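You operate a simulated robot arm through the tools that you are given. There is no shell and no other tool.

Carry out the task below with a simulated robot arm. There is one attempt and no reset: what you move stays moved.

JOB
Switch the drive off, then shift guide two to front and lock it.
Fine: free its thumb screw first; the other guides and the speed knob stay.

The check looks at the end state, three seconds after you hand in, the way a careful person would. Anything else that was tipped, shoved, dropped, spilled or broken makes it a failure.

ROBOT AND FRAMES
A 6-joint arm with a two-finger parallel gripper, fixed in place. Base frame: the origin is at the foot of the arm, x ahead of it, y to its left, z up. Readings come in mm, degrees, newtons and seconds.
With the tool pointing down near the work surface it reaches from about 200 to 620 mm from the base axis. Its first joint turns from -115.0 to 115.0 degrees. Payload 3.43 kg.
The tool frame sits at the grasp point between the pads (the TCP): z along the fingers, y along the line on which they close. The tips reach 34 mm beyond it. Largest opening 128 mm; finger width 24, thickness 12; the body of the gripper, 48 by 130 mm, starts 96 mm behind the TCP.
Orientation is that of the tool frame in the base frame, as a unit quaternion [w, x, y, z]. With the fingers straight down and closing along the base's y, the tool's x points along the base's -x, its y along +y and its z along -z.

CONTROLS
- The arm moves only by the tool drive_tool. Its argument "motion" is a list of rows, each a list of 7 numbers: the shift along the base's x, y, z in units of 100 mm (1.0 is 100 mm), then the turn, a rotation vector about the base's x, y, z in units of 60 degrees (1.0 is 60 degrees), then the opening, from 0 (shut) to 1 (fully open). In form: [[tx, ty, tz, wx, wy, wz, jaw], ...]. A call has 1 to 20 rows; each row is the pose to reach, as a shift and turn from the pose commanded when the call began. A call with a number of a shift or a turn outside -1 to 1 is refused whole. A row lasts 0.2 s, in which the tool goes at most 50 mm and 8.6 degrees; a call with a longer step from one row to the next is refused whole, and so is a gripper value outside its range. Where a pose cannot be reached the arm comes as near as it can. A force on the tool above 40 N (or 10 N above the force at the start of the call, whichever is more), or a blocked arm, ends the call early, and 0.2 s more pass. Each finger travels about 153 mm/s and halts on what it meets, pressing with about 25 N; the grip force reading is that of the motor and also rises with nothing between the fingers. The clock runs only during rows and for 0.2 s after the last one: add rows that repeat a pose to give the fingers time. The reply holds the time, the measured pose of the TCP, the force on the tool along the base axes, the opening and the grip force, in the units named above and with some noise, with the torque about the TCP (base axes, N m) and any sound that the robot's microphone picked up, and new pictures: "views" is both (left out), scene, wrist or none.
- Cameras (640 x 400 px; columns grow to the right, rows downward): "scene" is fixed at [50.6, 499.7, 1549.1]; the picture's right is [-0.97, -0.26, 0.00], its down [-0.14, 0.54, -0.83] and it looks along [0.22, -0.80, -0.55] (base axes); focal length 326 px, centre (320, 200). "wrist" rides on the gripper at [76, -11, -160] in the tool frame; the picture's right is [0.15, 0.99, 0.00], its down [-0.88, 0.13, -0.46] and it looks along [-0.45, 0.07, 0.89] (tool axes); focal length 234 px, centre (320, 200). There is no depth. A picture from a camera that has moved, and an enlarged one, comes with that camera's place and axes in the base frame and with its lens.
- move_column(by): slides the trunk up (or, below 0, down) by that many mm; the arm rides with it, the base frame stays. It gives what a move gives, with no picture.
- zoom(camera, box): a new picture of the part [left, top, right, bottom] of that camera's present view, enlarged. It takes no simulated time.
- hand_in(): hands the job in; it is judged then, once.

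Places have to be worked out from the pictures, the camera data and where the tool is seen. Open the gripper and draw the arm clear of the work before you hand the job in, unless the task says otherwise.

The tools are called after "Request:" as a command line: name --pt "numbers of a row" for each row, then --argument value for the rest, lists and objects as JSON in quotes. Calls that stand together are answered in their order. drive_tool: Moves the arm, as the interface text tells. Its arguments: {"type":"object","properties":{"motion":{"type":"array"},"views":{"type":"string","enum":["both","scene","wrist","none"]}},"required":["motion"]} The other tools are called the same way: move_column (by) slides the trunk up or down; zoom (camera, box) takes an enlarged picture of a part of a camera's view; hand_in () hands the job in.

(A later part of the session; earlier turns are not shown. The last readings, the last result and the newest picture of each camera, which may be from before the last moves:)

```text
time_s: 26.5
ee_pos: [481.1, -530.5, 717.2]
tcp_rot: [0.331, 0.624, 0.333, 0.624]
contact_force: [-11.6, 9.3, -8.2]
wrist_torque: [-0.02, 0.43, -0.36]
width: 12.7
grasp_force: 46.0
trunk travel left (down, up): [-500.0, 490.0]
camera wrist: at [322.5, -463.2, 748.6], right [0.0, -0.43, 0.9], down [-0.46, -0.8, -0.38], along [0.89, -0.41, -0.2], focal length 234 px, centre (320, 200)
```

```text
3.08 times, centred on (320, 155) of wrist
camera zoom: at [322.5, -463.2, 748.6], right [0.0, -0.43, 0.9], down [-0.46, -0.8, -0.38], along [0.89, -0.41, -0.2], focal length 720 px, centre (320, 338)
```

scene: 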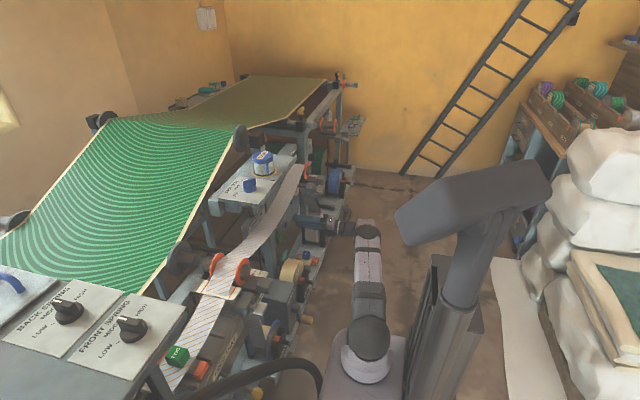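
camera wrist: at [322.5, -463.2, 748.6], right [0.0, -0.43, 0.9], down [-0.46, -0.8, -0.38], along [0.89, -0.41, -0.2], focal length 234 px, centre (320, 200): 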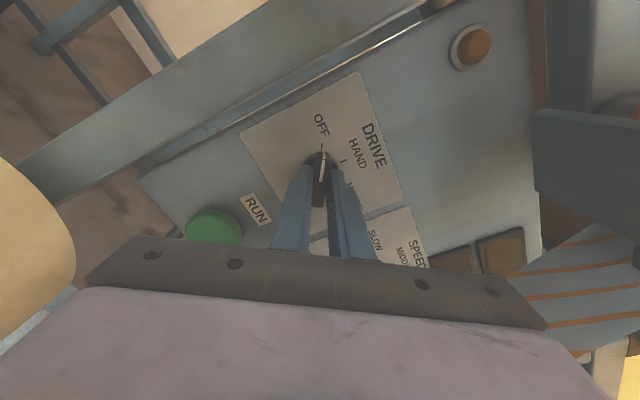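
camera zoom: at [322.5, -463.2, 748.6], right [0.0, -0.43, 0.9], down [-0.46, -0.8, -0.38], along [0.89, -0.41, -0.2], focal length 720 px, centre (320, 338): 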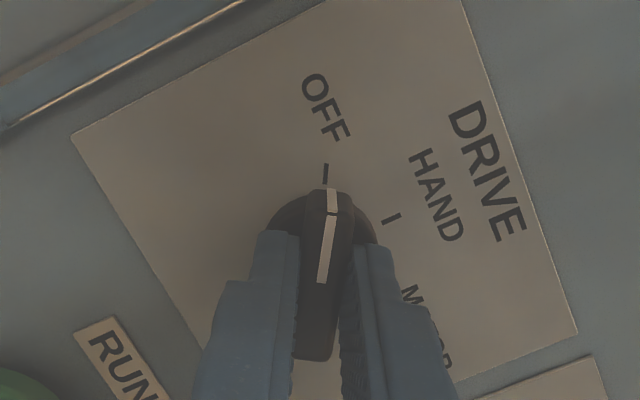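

The lamp and display went dark and the pointer is at OFF, perhaps 3–4° short of the tick. I turn a further ~4° to seat it, then check.

Request:
drive_tool --pt "0 0 0 -0.035 0 0 0.05" --pt "0 0 0 -0.07 0 0 0.05" --pt "0 0 0 -0.07 0 0 0.05" --views "wrist"

Request:
zoom --camera "wrist" --box '[240, 90, 400, 220]'

```text
time_s: 27.3
ee_pos: [480.8, -531.8, 715.9]
tcp_rot: [0.353, 0.612, 0.355, 0.612]
contact_force: [-13.2, 13.2, -9.7]
wrist_torque: [0.25, 0.59, -0.71]
width: 12.8
grasp_force: 45.1
trunk travel left (down, up): [-500.0, 490.0]
camera wrist: at [322.5, -461.2, 743.7], right [0.0, -0.37, 0.93], down [-0.45, -0.83, -0.33], along [0.89, -0.42, -0.17], focal length 234 px, centre (320, 200)
```

wrist: 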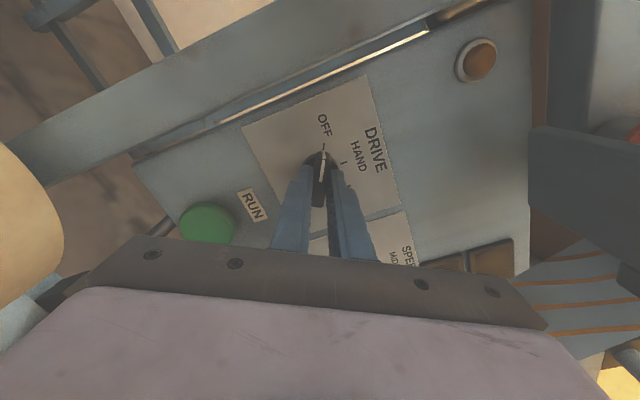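

```text
3.08 times, centred on (320, 155) of wrist
camera zoom: at [322.5, -461.2, 743.7], right [0.0, -0.37, 0.93], down [-0.45, -0.83, -0.33], along [0.89, -0.42, -0.17], focal length 720 px, centre (320, 338)
```

zoom: 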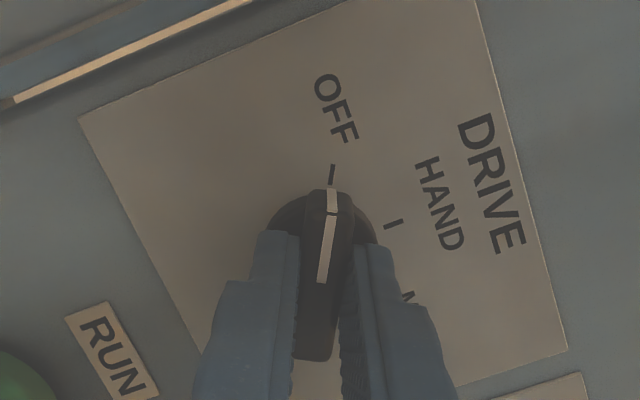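

The pointer is now right on the OFF tick and a small resisting torque shows it's seated. I open the jaw and retreat in −x.

Request:
drive_tool --pt "0 0 0 0 0 0 0.2" --pt "0 0 0 0 0 0 0.35" --pt "0 0 0 0 0 0 0.35" --pt "-0.2 0 0 0 0 0 0.35" --pt "-0.5 0 0 0 0 0 0.35" --pt "-0.9 0 0 0 0 0 0.35" --pt "-0.9 0 0 0 0 0 0.35" --views "wrist"

Request:
zoom --camera "wrist" --box '[240, 60, 440, 200]'

```text
time_s: 28.9
ee_pos: [389.5, -532.4, 716.0]
tcp_rot: [0.354, 0.612, 0.355, 0.612]
contact_force: [-0.2, 0.7, 0.0]
wrist_torque: [-0.04, 0.01, 0.01]
width: 44.7
grasp_force: 0.1
trunk travel left (down, up): [-500.0, 490.0]
camera wrist: at [231.2, -461.5, 744.5], right [0.0, -0.37, 0.93], down [-0.46, -0.83, -0.33], along [0.89, -0.42, -0.17], focal length 234 px, centre (320, 200)
```

wrist: 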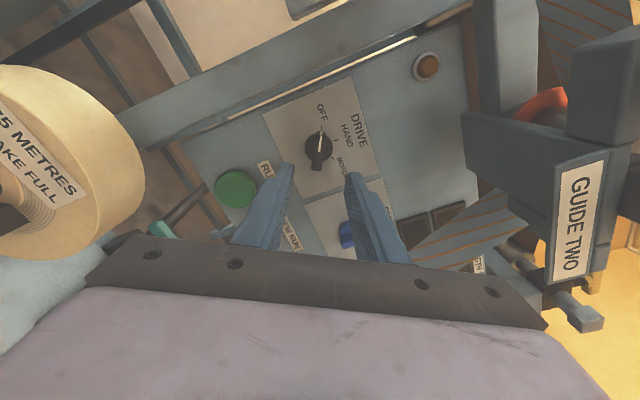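

```text
2.86 times, centred on (340, 130) of wrist
camera zoom: at [231.2, -461.5, 744.5], right [0.0, -0.37, 0.93], down [-0.46, -0.83, -0.33], along [0.89, -0.42, -0.17], focal length 669 px, centre (263, 400)
```

zoom: 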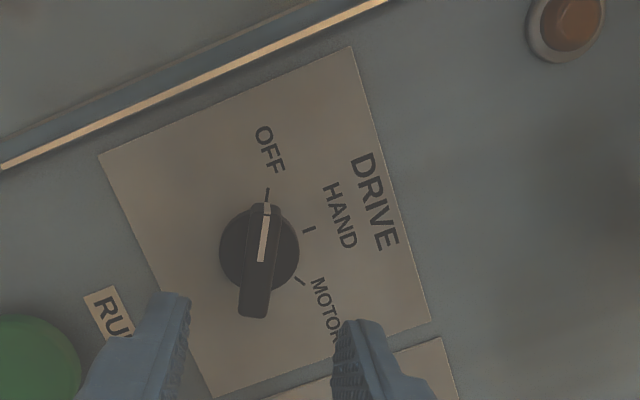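

DRIVE is at OFF and the lamp is out. I retreat straight back 95 mm, then a second call retreats further while rolling the tool back upright.

Request:
drive_tool --pt "-0.3 0 0 0 0 0 0.35" --pt "-0.6 0 0 0 0 0 0.35" --pt "-0.95 0 0 0 0 0 0.35" --pt "-0.95 0 0 0 0 0 0.35" --views "none"

Request:
drive_tool --pt "-0.12 0.03 0 0.125 0 0 0.35" --pt "-0.24 0.06 0 0.25 0 0 0.35" --pt "-0.36 0.09 0 0.375 0 0 0.35" --pt "-0.48 0.12 0 0.5 0 0 0.35" --pt "-0.6 0.12 0 0.625 0 0 0.35" --pt "-0.72 0.12 0 0.75 0 0 0.35" --pt "-0.84 0.12 0 0.875 0 0 0.35" --pt "-0.9 0.12 0 1.0 0 0 0.35" --pt "-0.9 0.12 0 1.0 0 0 0.35" --views "wrist"

```text
time_s: 29.9
ee_pos: [296.3, -533.3, 716.0]
tcp_rot: [0.354, 0.612, 0.354, 0.612]
contact_force: [-0.1, -0.4, 0.8]
wrist_torque: [0.01, 0.0, 0.04]
width: 44.7
grasp_force: 0.0
trunk travel left (down, up): [-500.0, 490.0]
```

```text
time_s: 31.9
ee_pos: [205.8, -519.8, 715.4]
tcp_rot: [0.0, 0.707, 0.0, 0.707]
contact_force: [1.0, -0.3, 0.4]
wrist_torque: [-0.01, 0.02, -0.02]
width: 44.7
grasp_force: 0.0
trunk travel left (down, up): [-500.0, 490.0]
camera wrist: at [47.6, -509.7, 791.0], right [0.0, -0.99, 0.15], down [-0.46, -0.13, -0.88], along [0.89, -0.07, -0.45], focal length 234 px, centre (320, 200)
```

wrist: 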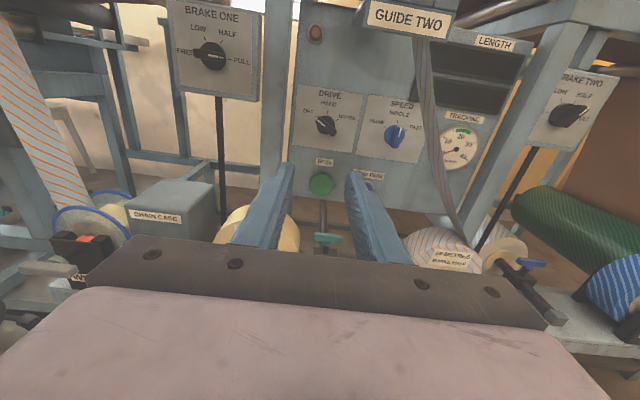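

Clear of the machine. I raise the trunk 200 mm so that the camera looks at the GUIDE TWO slide and its thumb screw.

Request:
move_column --by 200

Request:
drive_tool --pt "0 0 0 0 0 0 0.35" --views "both"

Request:
zoom --camera "wrist" --box '[270, 80, 510, 230]'

```text
time_s: 34.1
ee_pos: [206.2, -521.0, 915.1]
tcp_rot: [0.001, 0.707, 0.001, 0.707]
contact_force: [-0.9, -0.2, 0.0]
wrist_torque: [0.01, 0.0, -0.02]
width: 44.8
grasp_force: 0.0
trunk travel left (down, up): [-700.0, 290.0]
```

```text
time_s: 34.5
ee_pos: [206.3, -520.0, 915.3]
tcp_rot: [0.001, 0.707, 0.001, 0.707]
contact_force: [-0.4, 0.4, -0.8]
wrist_torque: [-0.01, -0.02, 0.0]
width: 44.8
grasp_force: 0.1
trunk travel left (down, up): [-700.0, 290.0]
camera wrist: at [47.8, -509.6, 991.0], right [0.0, -0.99, 0.15], down [-0.46, -0.13, -0.88], along [0.89, -0.07, -0.45], focal length 234 px, centre (320, 200)
```

scene: 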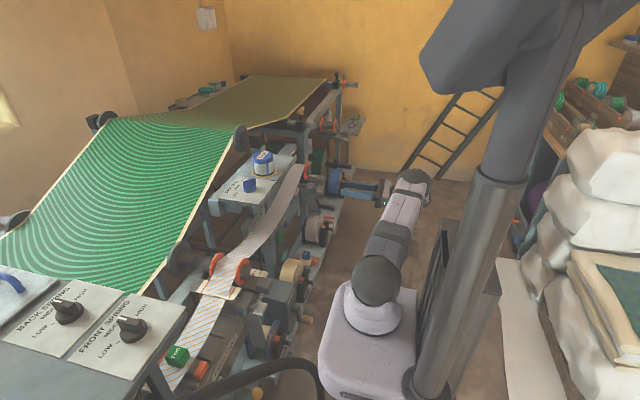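
wrist: 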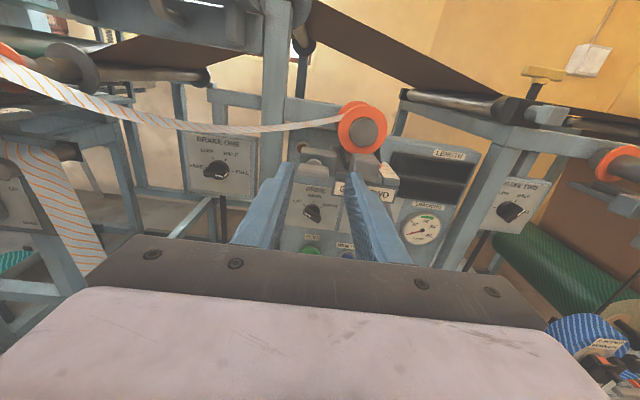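

```text
2.67 times, centred on (390, 155) of wrist
camera zoom: at [47.8, -509.6, 991.0], right [0.0, -0.99, 0.15], down [-0.46, -0.13, -0.88], along [0.89, -0.07, -0.45], focal length 624 px, centre (133, 320)
```

zoom: 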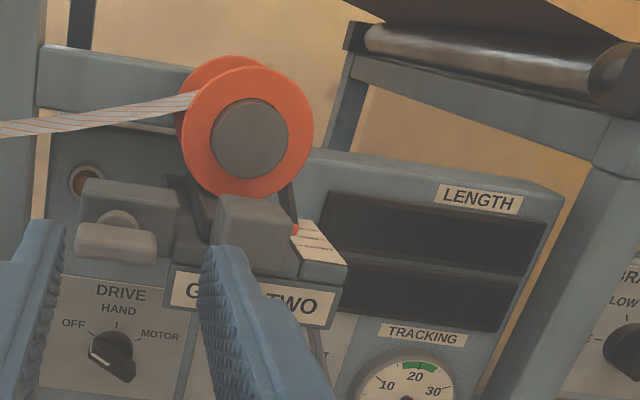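

The drive knob reads OFF. The thumb screw T-wing faces the robot on a block left of the handle. I zoom in more for geometry.

Request:
zoom --camera "wrist" --box '[280, 90, 420, 200]'

```text
3.64 times, centred on (350, 145) of wrist
camera zoom: at [47.8, -509.6, 991.0], right [0.0, -0.99, 0.15], down [-0.46, -0.13, -0.88], along [0.89, -0.07, -0.45], focal length 852 px, centre (211, 400)
```

zoom: 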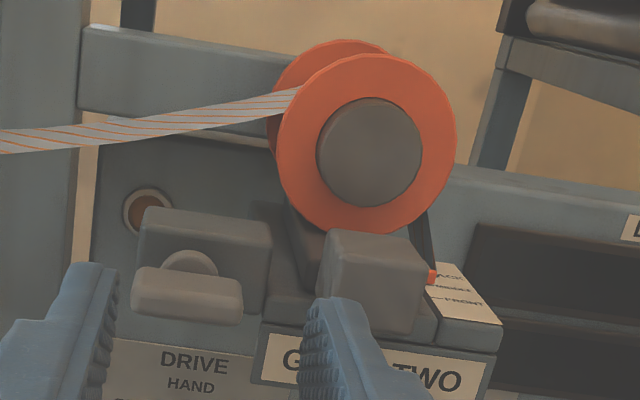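

The scale reads BACK / MIDDLE / FRONT (front nearest to robot) with the orange pointer at BACK. The wing is a horizontal bar ≈37×12 mm centred near (322,-516,891). I roll the tool +90° in two calls so the fingers close vertically on it, staying back in x.

Request:
drive_tool --pt "0 0 -0.05 0.125 0 0 0.35" --pt "0 0.01 -0.1 0.25 0 0 0.35" --pt "0 0.02 -0.15 0.375 0 0 0.35" --pt "0 0.03 -0.2 0.5 0 0 0.35" --pt "0 0.04 -0.24 0.625 0 0 0.35" --pt "0 0.04 -0.24 0.75 0 0 0.35" --pt "0 0.04 -0.24 0.75 0 0 0.35" --views "none"

Request:
drive_tool --pt "0 0 0 0.125 0 0 0.35" --pt "0 0 0 0.25 0 0 0.35" --pt "0 0 0 0.375 0 0 0.35" --pt "0 0 0 0.5 0 0 0.35" --pt "0 0 0 0.625 0 0 0.35" --pt "0 0 0 0.75 0 0 0.35" --pt "0 0 0 0.75 0 0 0.35" --views "both"

Request:
zoom --camera "wrist" --box '[240, 80, 420, 220]'

```text
time_s: 36.1
ee_pos: [207.0, -517.5, 891.0]
tcp_rot: [-0.271, 0.653, -0.271, 0.653]
contact_force: [-0.3, -0.9, 0.4]
wrist_torque: [0.01, -0.01, 0.02]
width: 44.9
grasp_force: 0.0
trunk travel left (down, up): [-700.0, 290.0]
```

```text
time_s: 37.7
ee_pos: [207.2, -515.6, 891.0]
tcp_rot: [-0.5, 0.501, -0.5, 0.499]
contact_force: [0.6, 0.6, 0.4]
wrist_torque: [-0.02, 0.03, -0.02]
width: 44.7
grasp_force: 0.1
trunk travel left (down, up): [-700.0, 290.0]
camera wrist: at [48.0, -592.7, 902.9], right [0.0, -0.15, -0.99], down [-0.46, 0.88, -0.13], along [0.89, 0.45, -0.07], focal length 234 px, centre (320, 200)
```

scene: 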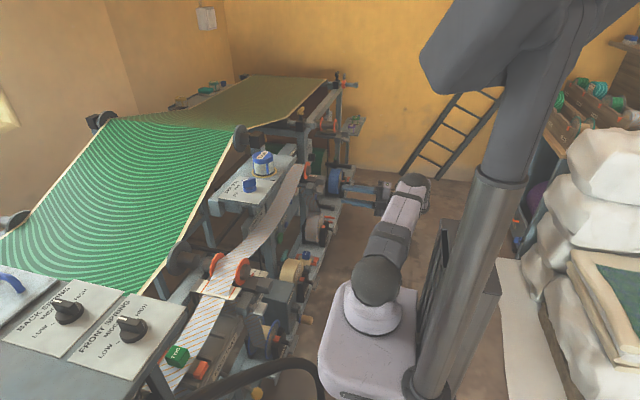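
wrist: 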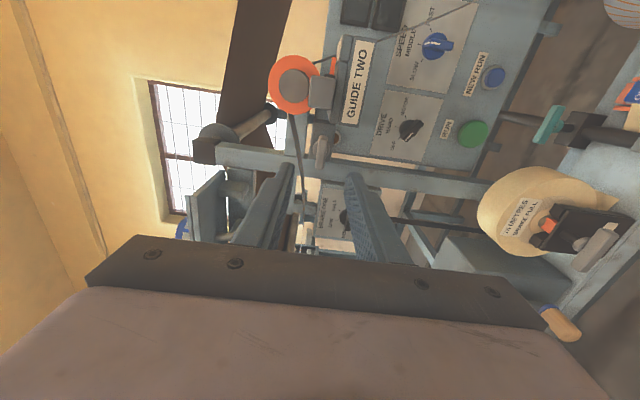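

```text
2.86 times, centred on (330, 150) of wrist
camera zoom: at [48.0, -592.7, 902.9], right [0.0, -0.15, -0.99], down [-0.46, 0.88, -0.13], along [0.89, 0.45, -0.07], focal length 669 px, centre (291, 343)
```

zoom: 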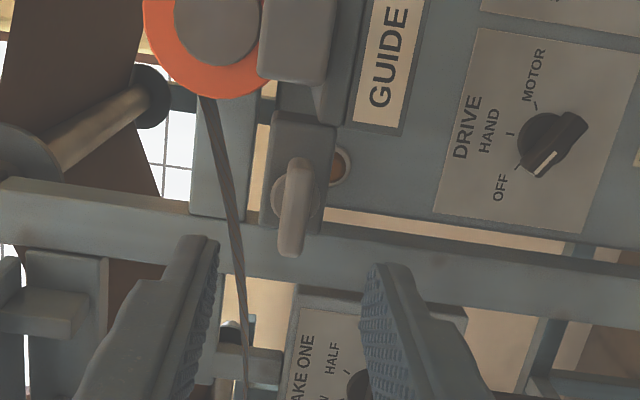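

The wing is aligned vertically in this rolled view, centred at ≈(320,-517,891); block front face is at ≈x 353. I advance 60 mm and check again.

Request:
drive_tool --pt "0.2 -0.01 0 0 0 0 0.35" --pt "0.4 -0.015 0 0 0 0 0.35" --pt "0.6 -0.015 0 0 0 0 0.35" --pt "0.6 -0.015 0 0 0 0 0.35" --views "wrist"

Request:
zoom --camera "wrist" --box '[250, 100, 390, 220]'

```text
time_s: 38.7
ee_pos: [265.8, -519.2, 892.0]
tcp_rot: [-0.499, 0.5, -0.5, 0.5]
contact_force: [-0.8, -0.3, 0.4]
wrist_torque: [0.0, 0.02, 0.0]
width: 44.7
grasp_force: 0.0
trunk travel left (down, up): [-700.0, 290.0]
camera wrist: at [106.9, -594.2, 903.1], right [0.0, -0.15, -0.99], down [-0.46, 0.88, -0.13], along [0.89, 0.45, -0.07], focal length 234 px, centre (320, 200)
```

wrist: 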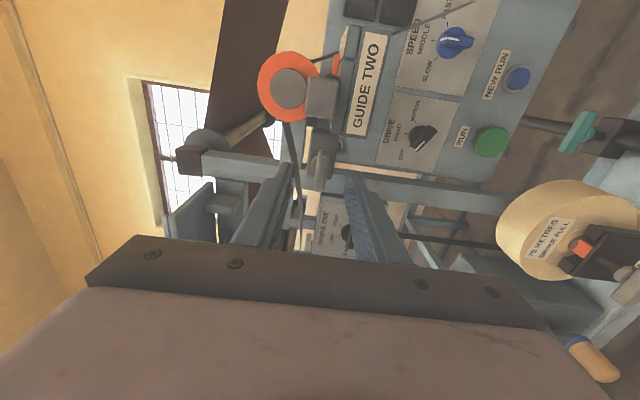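

```text
3.33 times, centred on (320, 160) of wrist
camera zoom: at [106.9, -594.2, 903.1], right [0.0, -0.15, -0.99], down [-0.46, 0.88, -0.13], along [0.89, 0.45, -0.07], focal length 781 px, centre (320, 333)
```

zoom: 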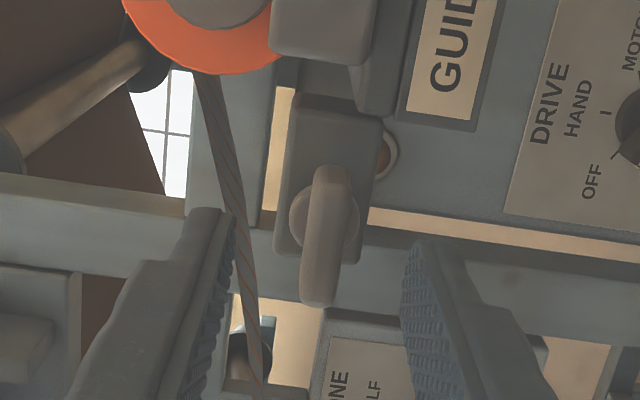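

Wing refined to (319,-518,890). I advance 26 mm with a small lateral correction, then close gently and read the gap (expecting ~11 mm on the wing).

Request:
drive_tool --pt "0.1 0.01 -0.015 0 0 0 0.35" --pt "0.2 0.012 -0.015 0 0 0 0.35" --pt "0.27 0.012 -0.015 0 0 0 0.35" --pt "0.27 0.012 -0.015 0 0 0 0.35" --views "wrist"

Request:
zoom --camera "wrist" --box '[250, 100, 390, 220]'

```text
time_s: 39.7
ee_pos: [293.7, -515.8, 889.2]
tcp_rot: [-0.499, 0.501, -0.5, 0.5]
contact_force: [-0.6, 0.1, -0.8]
wrist_torque: [0.01, -0.03, -0.03]
width: 44.7
grasp_force: 0.0
trunk travel left (down, up): [-700.0, 290.0]
camera wrist: at [134.3, -592.0, 901.0], right [0.0, -0.15, -0.99], down [-0.46, 0.88, -0.13], along [0.89, 0.45, -0.07], focal length 234 px, centre (320, 200)
```

wrist: 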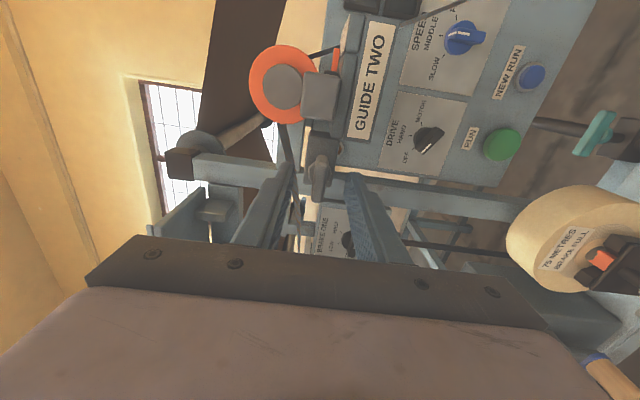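

```text
3.33 times, centred on (320, 160) of wrist
camera zoom: at [134.3, -592.0, 901.0], right [0.0, -0.15, -0.99], down [-0.46, 0.88, -0.13], along [0.89, 0.45, -0.07], focal length 781 px, centre (320, 333)
```

zoom: 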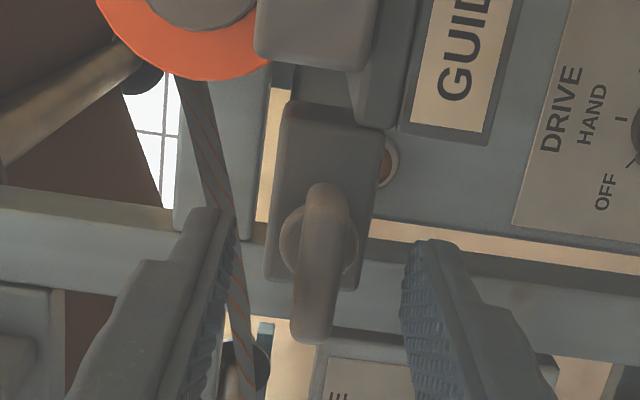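

Good alignment. I make a final small correction (+3 mm x, −2 mm y) and close on the wing.

Request:
drive_tool --pt "0.03 -0.02 0.005 0 0 0 0.35" --pt "0.03 -0.02 0.005 0 0 0 0.2" --pt "0.03 -0.02 0.005 0 0 0 0.1" --pt "0.03 -0.02 0.005 0 0 0 0.04" --pt "0.03 -0.02 0.005 0 0 0 0.04" --views "wrist"

Request:
zoom --camera "wrist" --box '[250, 100, 390, 220]'

```text
time_s: 40.9
ee_pos: [296.7, -517.4, 890.0]
tcp_rot: [-0.5, 0.501, -0.499, 0.5]
contact_force: [0.9, -1.1, -1.3]
wrist_torque: [-0.02, -0.02, -0.06]
width: 10.8
grasp_force: 44.2
trunk travel left (down, up): [-700.0, 290.0]
camera wrist: at [137.2, -594.5, 901.3], right [0.0, -0.15, -0.99], down [-0.46, 0.88, -0.13], along [0.89, 0.45, -0.07], focal length 234 px, centre (320, 200)
```

wrist: 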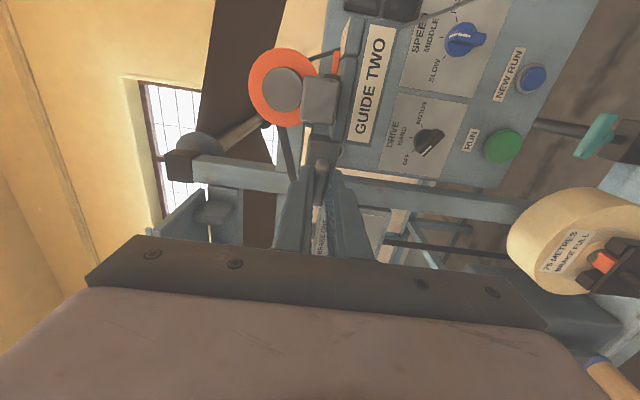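

```text
3.33 times, centred on (320, 160) of wrist
camera zoom: at [137.2, -594.5, 901.3], right [0.0, -0.15, -0.99], down [-0.46, 0.88, -0.13], along [0.89, 0.45, -0.07], focal length 781 px, centre (320, 333)
```

zoom: 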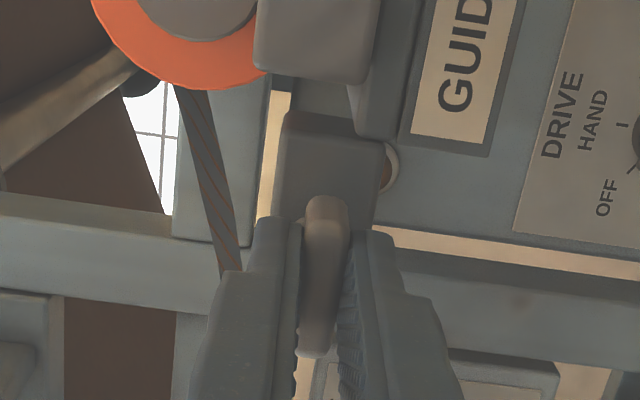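

The wing is gripped (10.8 mm). I turn it counter-clockwise by 45° to start loosening and read torque and sound.

Request:
drive_tool --pt "0 0 0 -0.125 0 0 0.04" --pt "0 0 0 -0.25 0 0 0.04" --pt "0 0 0 -0.375 0 0 0.04" --pt "0 0 0 -0.5 0 0 0.04" --pt "0 0 0 -0.625 0 0 0.04" --pt "0 0 0 -0.75 0 0 0.04" --pt "0 0 0 -0.75 0 0 0.04" --views "wrist"

Request:
zoom --camera "wrist" --box '[250, 100, 390, 220]'

```text
time_s: 42.5
ee_pos: [295.2, -518.1, 891.3]
tcp_rot: [-0.269, 0.654, -0.268, 0.655]
contact_force: [-4.5, 10.1, 1.2]
wrist_torque: [0.03, -0.23, -0.14]
width: 10.7
grasp_force: 44.7
trunk travel left (down, up): [-700.0, 290.0]
camera wrist: at [137.2, -563.8, 953.0], right [0.0, -0.81, -0.59], down [-0.46, 0.53, -0.72], along [0.89, 0.27, -0.37], focal length 234 px, centre (320, 200)
```

wrist: 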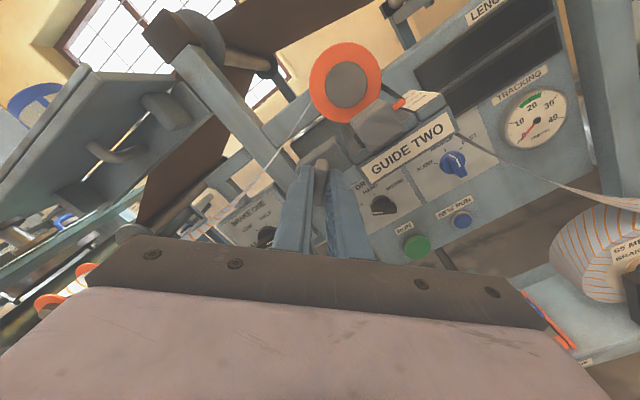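

```text
3.33 times, centred on (320, 160) of wrist
camera zoom: at [137.2, -563.8, 953.0], right [0.0, -0.81, -0.59], down [-0.46, 0.53, -0.72], along [0.89, 0.27, -0.37], focal length 781 px, centre (320, 333)
```

zoom: 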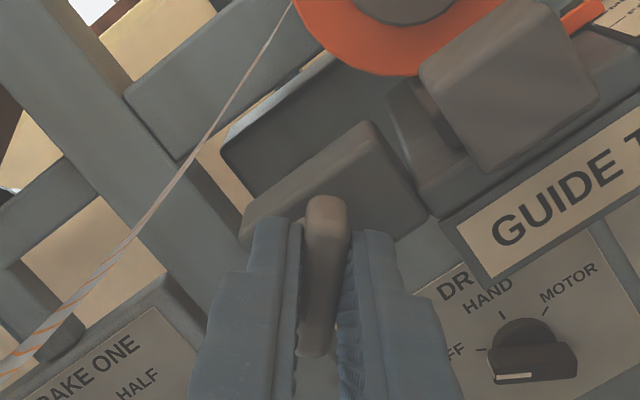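

The wing followed 45° with almost no resisting torque. I continue another 45°.

Request:
drive_tool --pt "0 0 0 -0.125 0 0 0.04" --pt "0 0 0 -0.25 0 0 0.04" --pt "0 0 0 -0.375 0 0 0.04" --pt "0 0 0 -0.5 0 0 0.04" --pt "0 0 0 -0.625 0 0 0.04" --pt "0 0 0 -0.75 0 0 0.04" --pt "0 0 0 -0.75 0 0 0.04" --views "wrist"

Request:
zoom --camera "wrist" --box '[250, 60, 450, 210]'

```text
time_s: 44.1
ee_pos: [295.8, -516.2, 891.8]
tcp_rot: [0.002, 0.706, 0.003, 0.708]
contact_force: [-4.4, 17.6, 7.6]
wrist_torque: [0.04, 1.06, 0.15]
width: 10.6
grasp_force: 44.4
trunk travel left (down, up): [-700.0, 290.0]
camera wrist: at [137.1, -505.4, 967.5], right [0.0, -0.99, 0.15], down [-0.45, -0.14, -0.88], along [0.89, -0.07, -0.45], focal length 234 px, centre (320, 200)
```

wrist: 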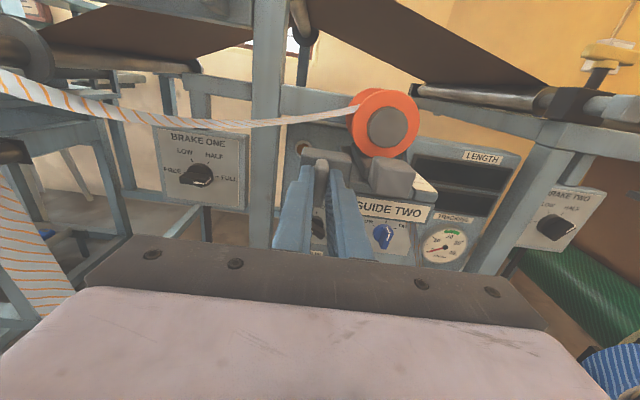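

```text
2.67 times, centred on (350, 135) of wrist
camera zoom: at [137.1, -505.4, 967.5], right [0.0, -0.99, 0.15], down [-0.45, -0.14, -0.88], along [0.89, -0.07, -0.45], focal length 624 px, centre (240, 373)
```

zoom: 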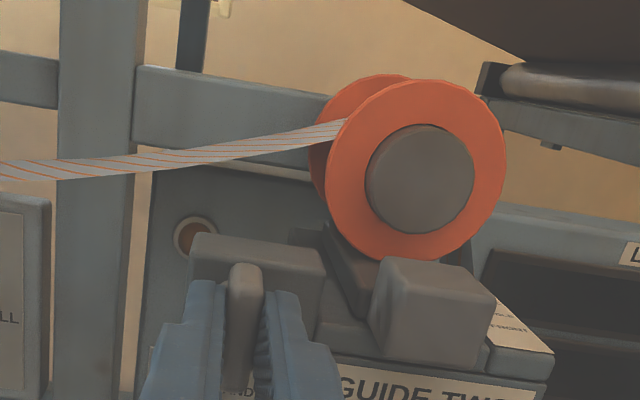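

The wing is now vertical (90° ccw) with still negligible torque about its axis. I go a further ~30° while shifting the tool slightly (+1.5 mm y) to relieve the side force, to feel if there is an end stop.

Request:
drive_tool --pt "0 0.015 0.005 -0.1 0 0 0.04" --pt "0 0.015 0.005 -0.2 0 0 0.04" --pt "0 0.015 0.005 -0.3 0 0 0.04" --pt "0 0.015 0.005 -0.4 0 0 0.04" --pt "0 0.015 0.005 -0.5 0 0 0.04" --pt "0 0.015 0.005 -0.5 0 0 0.04" --views "wrist"

Request:
zoom --camera "wrist" --box '[250, 90, 390, 210]'

```text
time_s: 45.5
ee_pos: [295.7, -514.8, 892.0]
tcp_rot: [0.183, 0.682, 0.185, 0.683]
contact_force: [-7.3, 17.5, -1.2]
wrist_torque: [-0.01, -0.39, 0.35]
width: 10.8
grasp_force: 44.7
trunk travel left (down, up): [-700.0, 290.0]
camera wrist: at [137.1, -468.1, 951.4], right [0.0, -0.78, 0.62], down [-0.45, -0.56, -0.7], along [0.89, -0.28, -0.35], focal length 234 px, centre (320, 200)
```

wrist: 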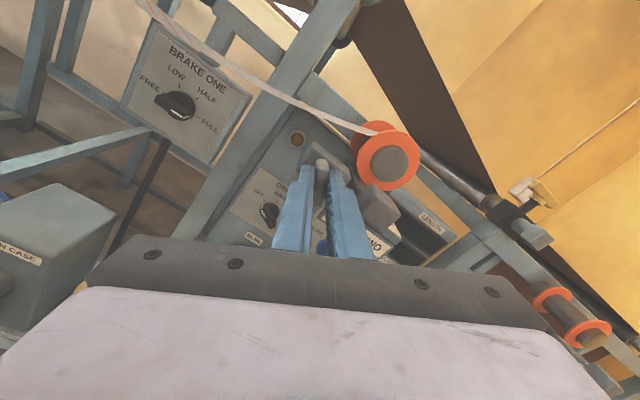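

```text
3.33 times, centred on (320, 150) of wrist
camera zoom: at [137.1, -468.1, 951.4], right [0.0, -0.78, 0.62], down [-0.45, -0.56, -0.7], along [0.89, -0.28, -0.35], focal length 781 px, centre (320, 367)
```

zoom: 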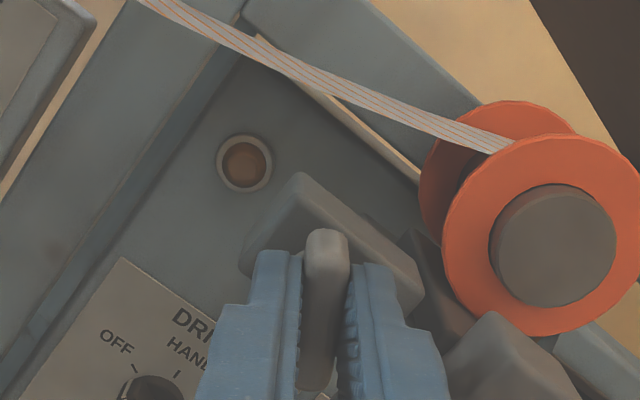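

Still following freely at 120° total, no stop. I release with a small opening (to keep clear of the handle), retreat in −x, then roll upright to inspect and test whether the slide is free.

Request:
drive_tool --pt "0 0 0 0 0 0 0.15" --pt "0 0 0 0 0 0 0.2" --pt "-0.1 0 0 0 0 0 0.2" --pt "-0.3 0 0 0 0 0 0.2" --pt "-0.6 0 0 0 0 0 0.2" --pt "-0.9 0 0.05 0 0 0 0.3" --pt "-0.9 0 0.1 0.1 0 0 0.35" --pt "-0.9 0 0.15 0.2 0 0 0.35" --pt "-0.9 0 0.2 0.3 0 0 0.35" --pt "-0.9 0 0.25 0.4 0 0 0.35" --pt "-0.9 0 0.25 0.5 0 0 0.35" --pt "-0.9 0 0.25 0.5 0 0 0.35" --views "wrist"

Request:
zoom --camera "wrist" --box '[280, 90, 440, 210]'

```text
time_s: 48.1
ee_pos: [205.7, -518.4, 916.8]
tcp_rot: [-0.001, 0.707, 0.001, 0.707]
contact_force: [-0.4, 0.3, -0.3]
wrist_torque: [0.01, 0.01, 0.0]
width: 44.8
grasp_force: 0.1
trunk travel left (down, up): [-700.0, 290.0]
camera wrist: at [47.8, -506.4, 991.8], right [0.0, -0.99, 0.15], down [-0.46, -0.13, -0.88], along [0.89, -0.07, -0.45], focal length 234 px, centre (320, 200)
```

wrist: 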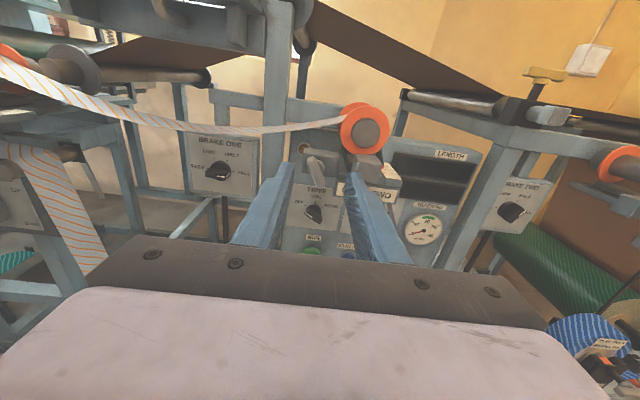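

```text
3.33 times, centred on (360, 150) of wrist
camera zoom: at [47.8, -506.4, 991.8], right [0.0, -0.99, 0.15], down [-0.46, -0.13, -0.88], along [0.89, -0.07, -0.45], focal length 781 px, centre (187, 367)
```

zoom: 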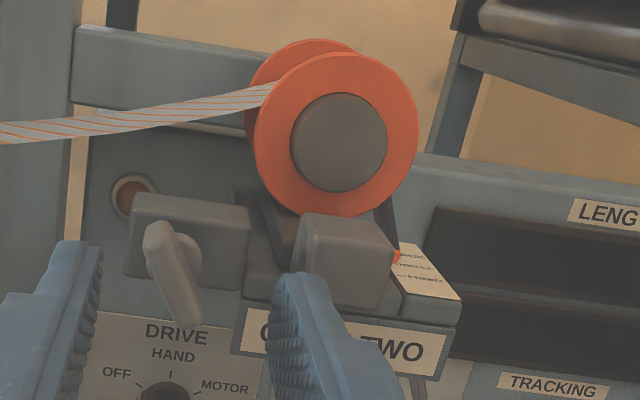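

The wing now stands at 120° ccw, slide still at BACK. I shift sideways to y≈-583 in front of the handle, with the jaw wide open for an unobstructed look.

Request:
drive_tool --pt "0 -0.2 0.05 0 0 0 0.6" --pt "0 -0.4 0.1 0 0 0 0.9" --pt "0 -0.65 0.15 0 0 0 1.0" --pt "0 -0.65 0.15 0 0 0 1.0" --views "wrist"

Request:
zoom --camera "wrist" --box '[250, 100, 390, 220]'

```text
time_s: 49.1
ee_pos: [206.9, -583.0, 932.1]
tcp_rot: [0.001, 0.707, 0.0, 0.708]
contact_force: [0.1, 0.6, 0.9]
wrist_torque: [0.0, -0.01, 0.0]
width: 127.8
grasp_force: 0.0
trunk travel left (down, up): [-700.0, 290.0]
camera wrist: at [47.8, -571.7, 1007.8], right [0.0, -0.99, 0.15], down [-0.46, -0.13, -0.88], along [0.89, -0.07, -0.45], focal length 234 px, centre (320, 200)
```

wrist: 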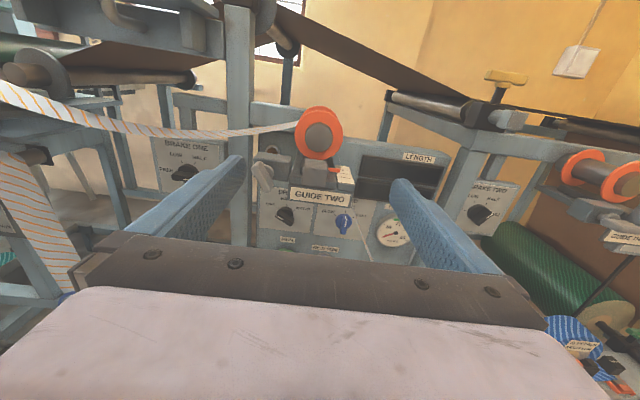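

```text
3.33 times, centred on (320, 160) of wrist
camera zoom: at [47.8, -571.7, 1007.8], right [0.0, -0.99, 0.15], down [-0.46, -0.13, -0.88], along [0.89, -0.07, -0.45], focal length 781 px, centre (320, 333)
```

zoom: 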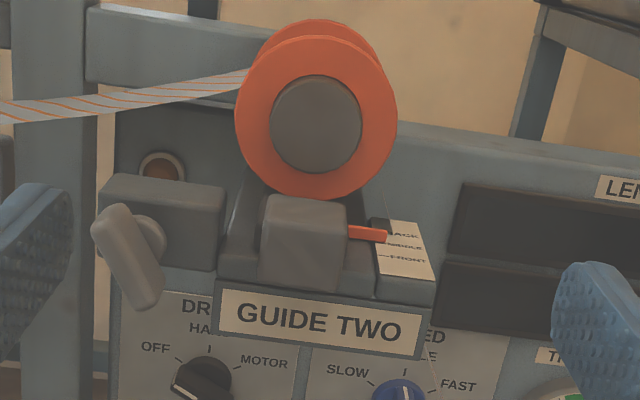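

Clear view: pointer at BACK. Zooming further to read the scale geometry.

Request:
zoom --camera "wrist" --box '[295, 140, 365, 200]'

```text
6.67 times, centred on (330, 170) of wrist
camera zoom: at [47.8, -571.7, 1007.8], right [0.0, -0.99, 0.15], down [-0.46, -0.13, -0.88], along [0.89, -0.07, -0.45], focal length 1561 px, centre (253, 400)
```

zoom: 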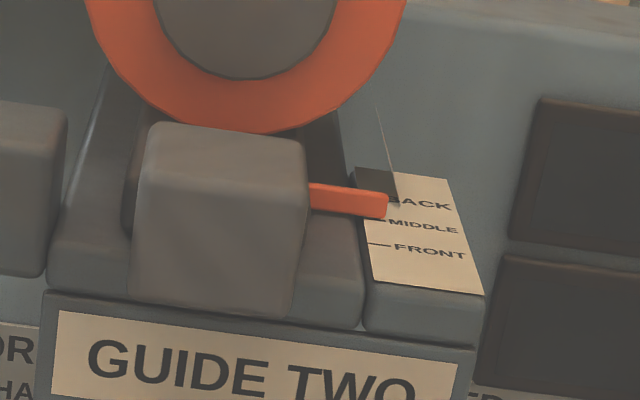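

The scale spacing works out to ≈16 mm per mark, so the slide must travel ≈32 mm toward me; handle block ≈ y −599…−565, z 878…913, front at x≈343. I narrow the jaw to ~44 mm and approach to x≈290 at y=-582, z=897.

Request:
drive_tool --pt "0 0.005 -0.15 0 0 0 0.7" --pt "0 0.01 -0.35 0 0 0 0.5" --pt "0.2 0.01 -0.35 0 0 0 0.34" --pt "0.5 0.01 -0.35 0 0 0 0.34" --pt "0.8 0.01 -0.35 0 0 0 0.34" --pt "0.8 0.01 -0.35 0 0 0 0.34" --views "wrist"

Request:
zoom --camera "wrist" --box '[250, 100, 390, 220]'

```text
time_s: 50.5
ee_pos: [286.8, -583.0, 896.2]
tcp_rot: [0.002, 0.707, 0.0, 0.707]
contact_force: [0.0, -0.1, 0.3]
wrist_torque: [-0.01, -0.02, -0.01]
width: 43.7
grasp_force: 0.1
trunk travel left (down, up): [-700.0, 290.0]
camera wrist: at [127.5, -571.0, 971.8], right [0.0, -0.99, 0.15], down [-0.46, -0.13, -0.88], along [0.89, -0.07, -0.45], focal length 234 px, centre (320, 200)
```

wrist: 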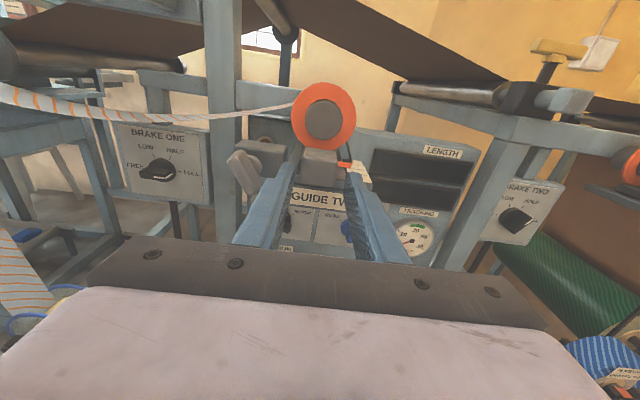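

```text
3.33 times, centred on (320, 160) of wrist
camera zoom: at [127.5, -571.0, 971.8], right [0.0, -0.99, 0.15], down [-0.46, -0.13, -0.88], along [0.89, -0.07, -0.45], focal length 781 px, centre (320, 333)
```

zoom: 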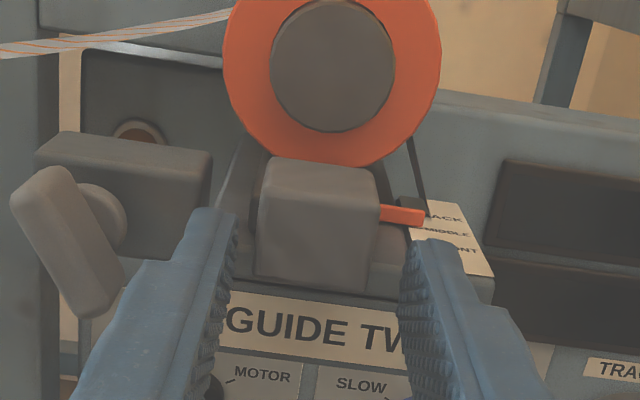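

Handle is well centred between the fingers. I advance 30 mm so the tips overlap the handle sides but stay short of the thumb-screw block.

Request:
drive_tool --pt "0.1 0 0 0 0 0 0.34" --pt "0.2 0 0 0 0 0 0.34" --pt "0.3 0 0 0 0 0 0.34" --pt "0.3 0 0 0 0 0 0.34" --views "wrist"

Request:
zoom --camera "wrist" --box '[250, 100, 390, 220]'

```text
time_s: 51.5
ee_pos: [315.5, -581.2, 895.0]
tcp_rot: [0.001, 0.707, 0.001, 0.707]
contact_force: [-3.1, 0.2, -1.6]
wrist_torque: [-0.08, 0.09, 0.11]
width: 43.9
grasp_force: 0.2
trunk travel left (down, up): [-700.0, 290.0]
camera wrist: at [157.1, -570.6, 971.7], right [0.0, -0.99, 0.15], down [-0.46, -0.13, -0.88], along [0.89, -0.07, -0.45], focal length 234 px, centre (320, 200)
```

wrist: 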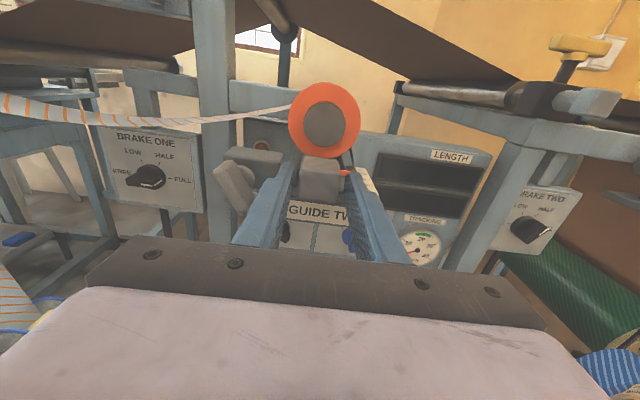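

```text
3.33 times, centred on (320, 160) of wrist
camera zoom: at [157.1, -570.6, 971.7], right [0.0, -0.99, 0.15], down [-0.46, -0.13, -0.88], along [0.89, -0.07, -0.45], focal length 781 px, centre (320, 333)
```

zoom: 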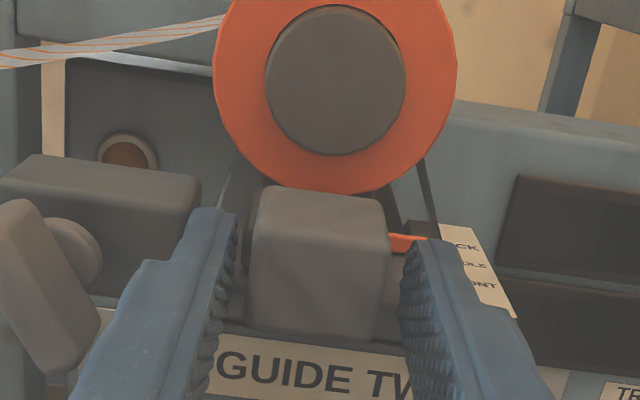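

A slight −3 N in x suggests a fingertip edge touches the front of the scale block. I back off 4 mm, raise 8 mm, and advance again a little.

Request:
drive_tool --pt "-0.04 0 0 0 0 0 0.34" --pt "-0.04 -0.01 0.08 0 0 0 0.34" --pt "0.0 -0.01 0.08 0 0 0 0.34" --pt "0.02 -0.01 0.08 0 0 0 0.34" --pt "0.02 -0.01 0.08 0 0 0 0.34" --views "wrist"

Request:
zoom --camera "wrist" --box '[250, 100, 390, 220]'

```text
time_s: 52.7
ee_pos: [319.2, -582.2, 905.2]
tcp_rot: [0.001, 0.707, 0.001, 0.707]
contact_force: [0.2, 0.0, -0.7]
wrist_torque: [0.01, 0.02, -0.02]
width: 43.7
grasp_force: 0.0
trunk travel left (down, up): [-700.0, 290.0]
camera wrist: at [159.9, -571.3, 980.1], right [0.0, -0.99, 0.15], down [-0.46, -0.13, -0.88], along [0.89, -0.07, -0.45], focal length 234 px, centre (320, 200)
```

wrist: 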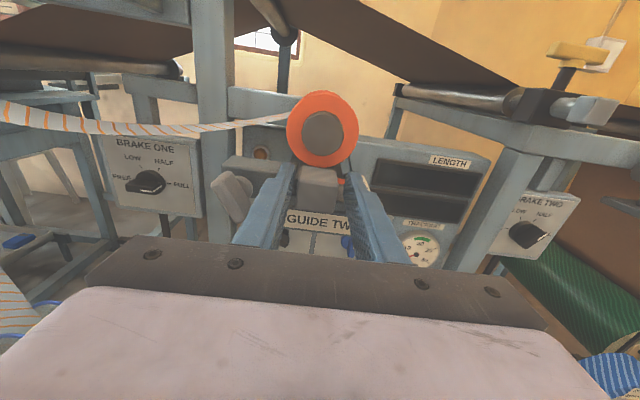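

```text
3.33 times, centred on (320, 160) of wrist
camera zoom: at [159.9, -571.3, 980.1], right [0.0, -0.99, 0.15], down [-0.46, -0.13, -0.88], along [0.89, -0.07, -0.45], focal length 781 px, centre (320, 333)
```

zoom: 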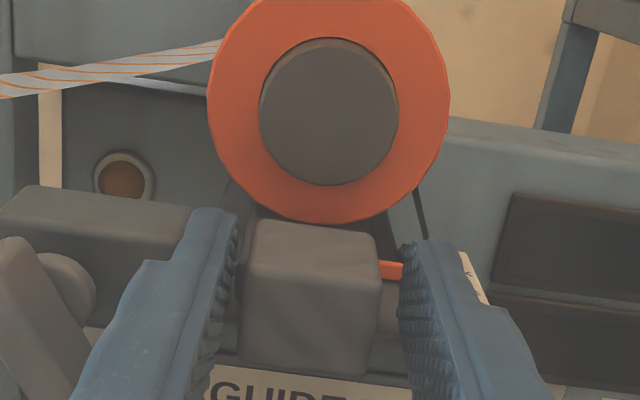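

No contact now. I close on the handle and check the width (~35 mm expected).

Request:
drive_tool --pt "0 0 0 0 0 0 0.26" --pt "0 0 0 0 0 0 0.22" --pt "0 0 0 0 0 0 0.2" --pt "0 0 0 0 0 0 0.2" --views "wrist"

Request:
zoom --camera "wrist" --box '[250, 100, 390, 220]'

```text
time_s: 53.7
ee_pos: [319.4, -579.4, 905.4]
tcp_rot: [-0.002, 0.707, 0.002, 0.707]
contact_force: [-0.8, 14.5, -2.6]
wrist_torque: [0.25, -0.28, 0.19]
width: 31.6
grasp_force: 44.9
trunk travel left (down, up): [-700.0, 290.0]
camera wrist: at [160.3, -569.8, 980.2], right [0.0, -0.99, 0.15], down [-0.46, -0.13, -0.88], along [0.89, -0.07, -0.45], focal length 234 px, centre (320, 200)
```

wrist: 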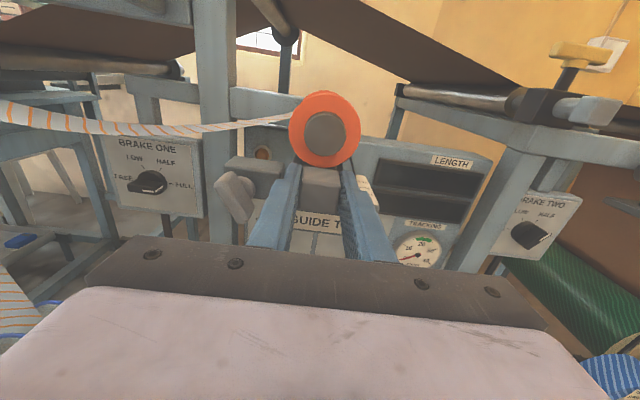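

```text
3.33 times, centred on (320, 160) of wrist
camera zoom: at [160.3, -569.8, 980.2], right [0.0, -0.99, 0.15], down [-0.46, -0.13, -0.88], along [0.89, -0.07, -0.45], focal length 781 px, centre (320, 333)
```

zoom: 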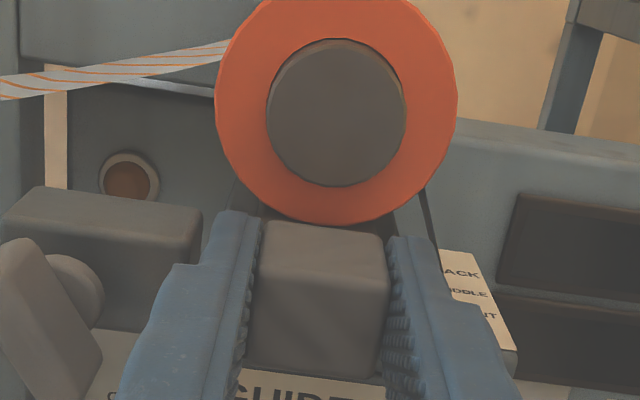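

The handle is gripped (31.6 mm); its centre is ≈3 mm further in +y, giving 14 N side force. I relieve that by +3 mm in y, then pull 10 mm in −x and read the force.

Request:
drive_tool --pt "0 0.03 0 0 0 0 0.2" --pt "0 0.03 0 0 0 0 0.2" --pt "-0.03 0.03 0 0 0 0 0.2" --pt "-0.06 0.03 0 0 0 0 0.2" --pt "-0.1 0.03 0 0 0 0 0.2" --pt "-0.1 0.03 0 0 0 0 0.2" --views "wrist"

Request:
zoom --camera "wrist" --box '[250, 100, 390, 220]'

```text
time_s: 55.1
ee_pos: [308.9, -580.0, 903.2]
tcp_rot: [0.001, 0.707, 0.0, 0.707]
contact_force: [-1.3, -5.0, 0.7]
wrist_torque: [0.03, 0.25, 0.04]
width: 32.0
grasp_force: 45.5
trunk travel left (down, up): [-700.0, 290.0]
camera wrist: at [149.1, -568.7, 980.1], right [0.0, -0.99, 0.15], down [-0.46, -0.13, -0.88], along [0.89, -0.07, -0.45], focal length 234 px, centre (320, 200)
```

wrist: 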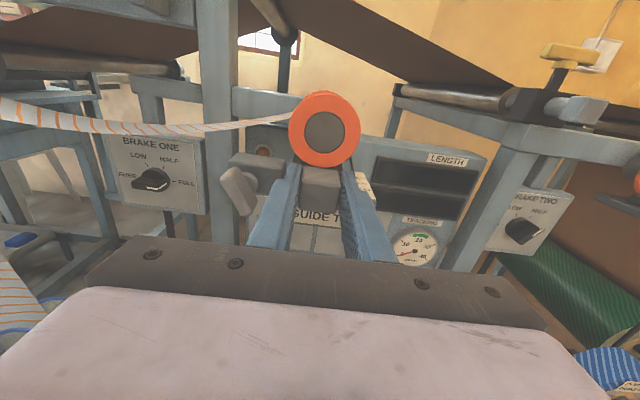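

```text
3.33 times, centred on (320, 160) of wrist
camera zoom: at [149.1, -568.7, 980.1], right [0.0, -0.99, 0.15], down [-0.46, -0.13, -0.88], along [0.89, -0.07, -0.45], focal length 781 px, centre (320, 333)
```

zoom: 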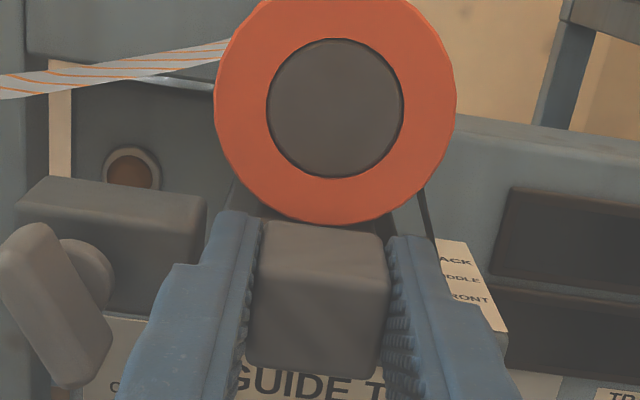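

The slide moved with the tool (10.5 mm) at almost no force, so the screw is free. I pull another 19 mm.

Request:
drive_tool --pt "-0.05 0 0 0 0 0 0.2" --pt "-0.1 0 0 0 0 0 0.2" --pt "-0.15 0 0 0 0 0 0.2" --pt "-0.19 0 0 0 0 0 0.2" --pt "-0.19 0 0 0 0 0 0.2" --views "wrist"

Request:
zoom --camera "wrist" --box '[250, 100, 390, 220]'

```text
time_s: 55.9
ee_pos: [302.8, -580.5, 904.7]
tcp_rot: [0.0, 0.707, 0.001, 0.707]
contact_force: [16.1, -9.1, -3.6]
wrist_torque: [0.11, 0.44, -0.38]
width: 31.6
grasp_force: 44.7
trunk travel left (down, up): [-700.0, 290.0]
stopped in row 4: the force on the tool passed its limit at 44 N (the readings are from after the stop); the commanded pose is now the measured one
camera wrist: at [143.5, -569.3, 980.2], right [0.0, -0.99, 0.15], down [-0.46, -0.13, -0.88], along [0.89, -0.07, -0.45], focal length 234 px, centre (320, 200)
```

wrist: 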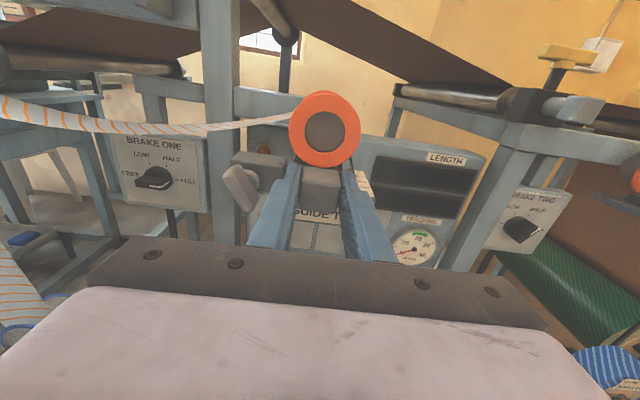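

```text
3.33 times, centred on (320, 160) of wrist
camera zoom: at [143.5, -569.3, 980.2], right [0.0, -0.99, 0.15], down [-0.46, -0.13, -0.88], along [0.89, -0.07, -0.45], focal length 781 px, centre (320, 333)
```

zoom: 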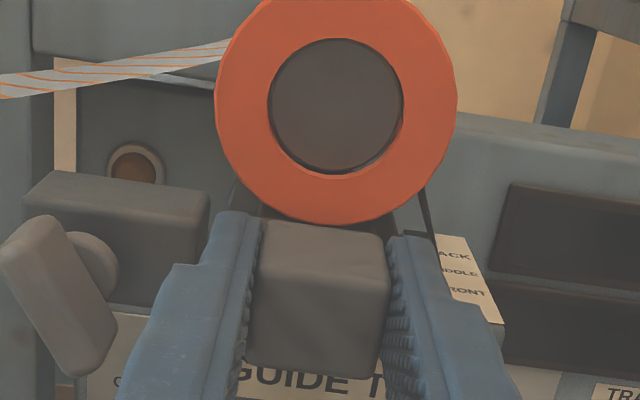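

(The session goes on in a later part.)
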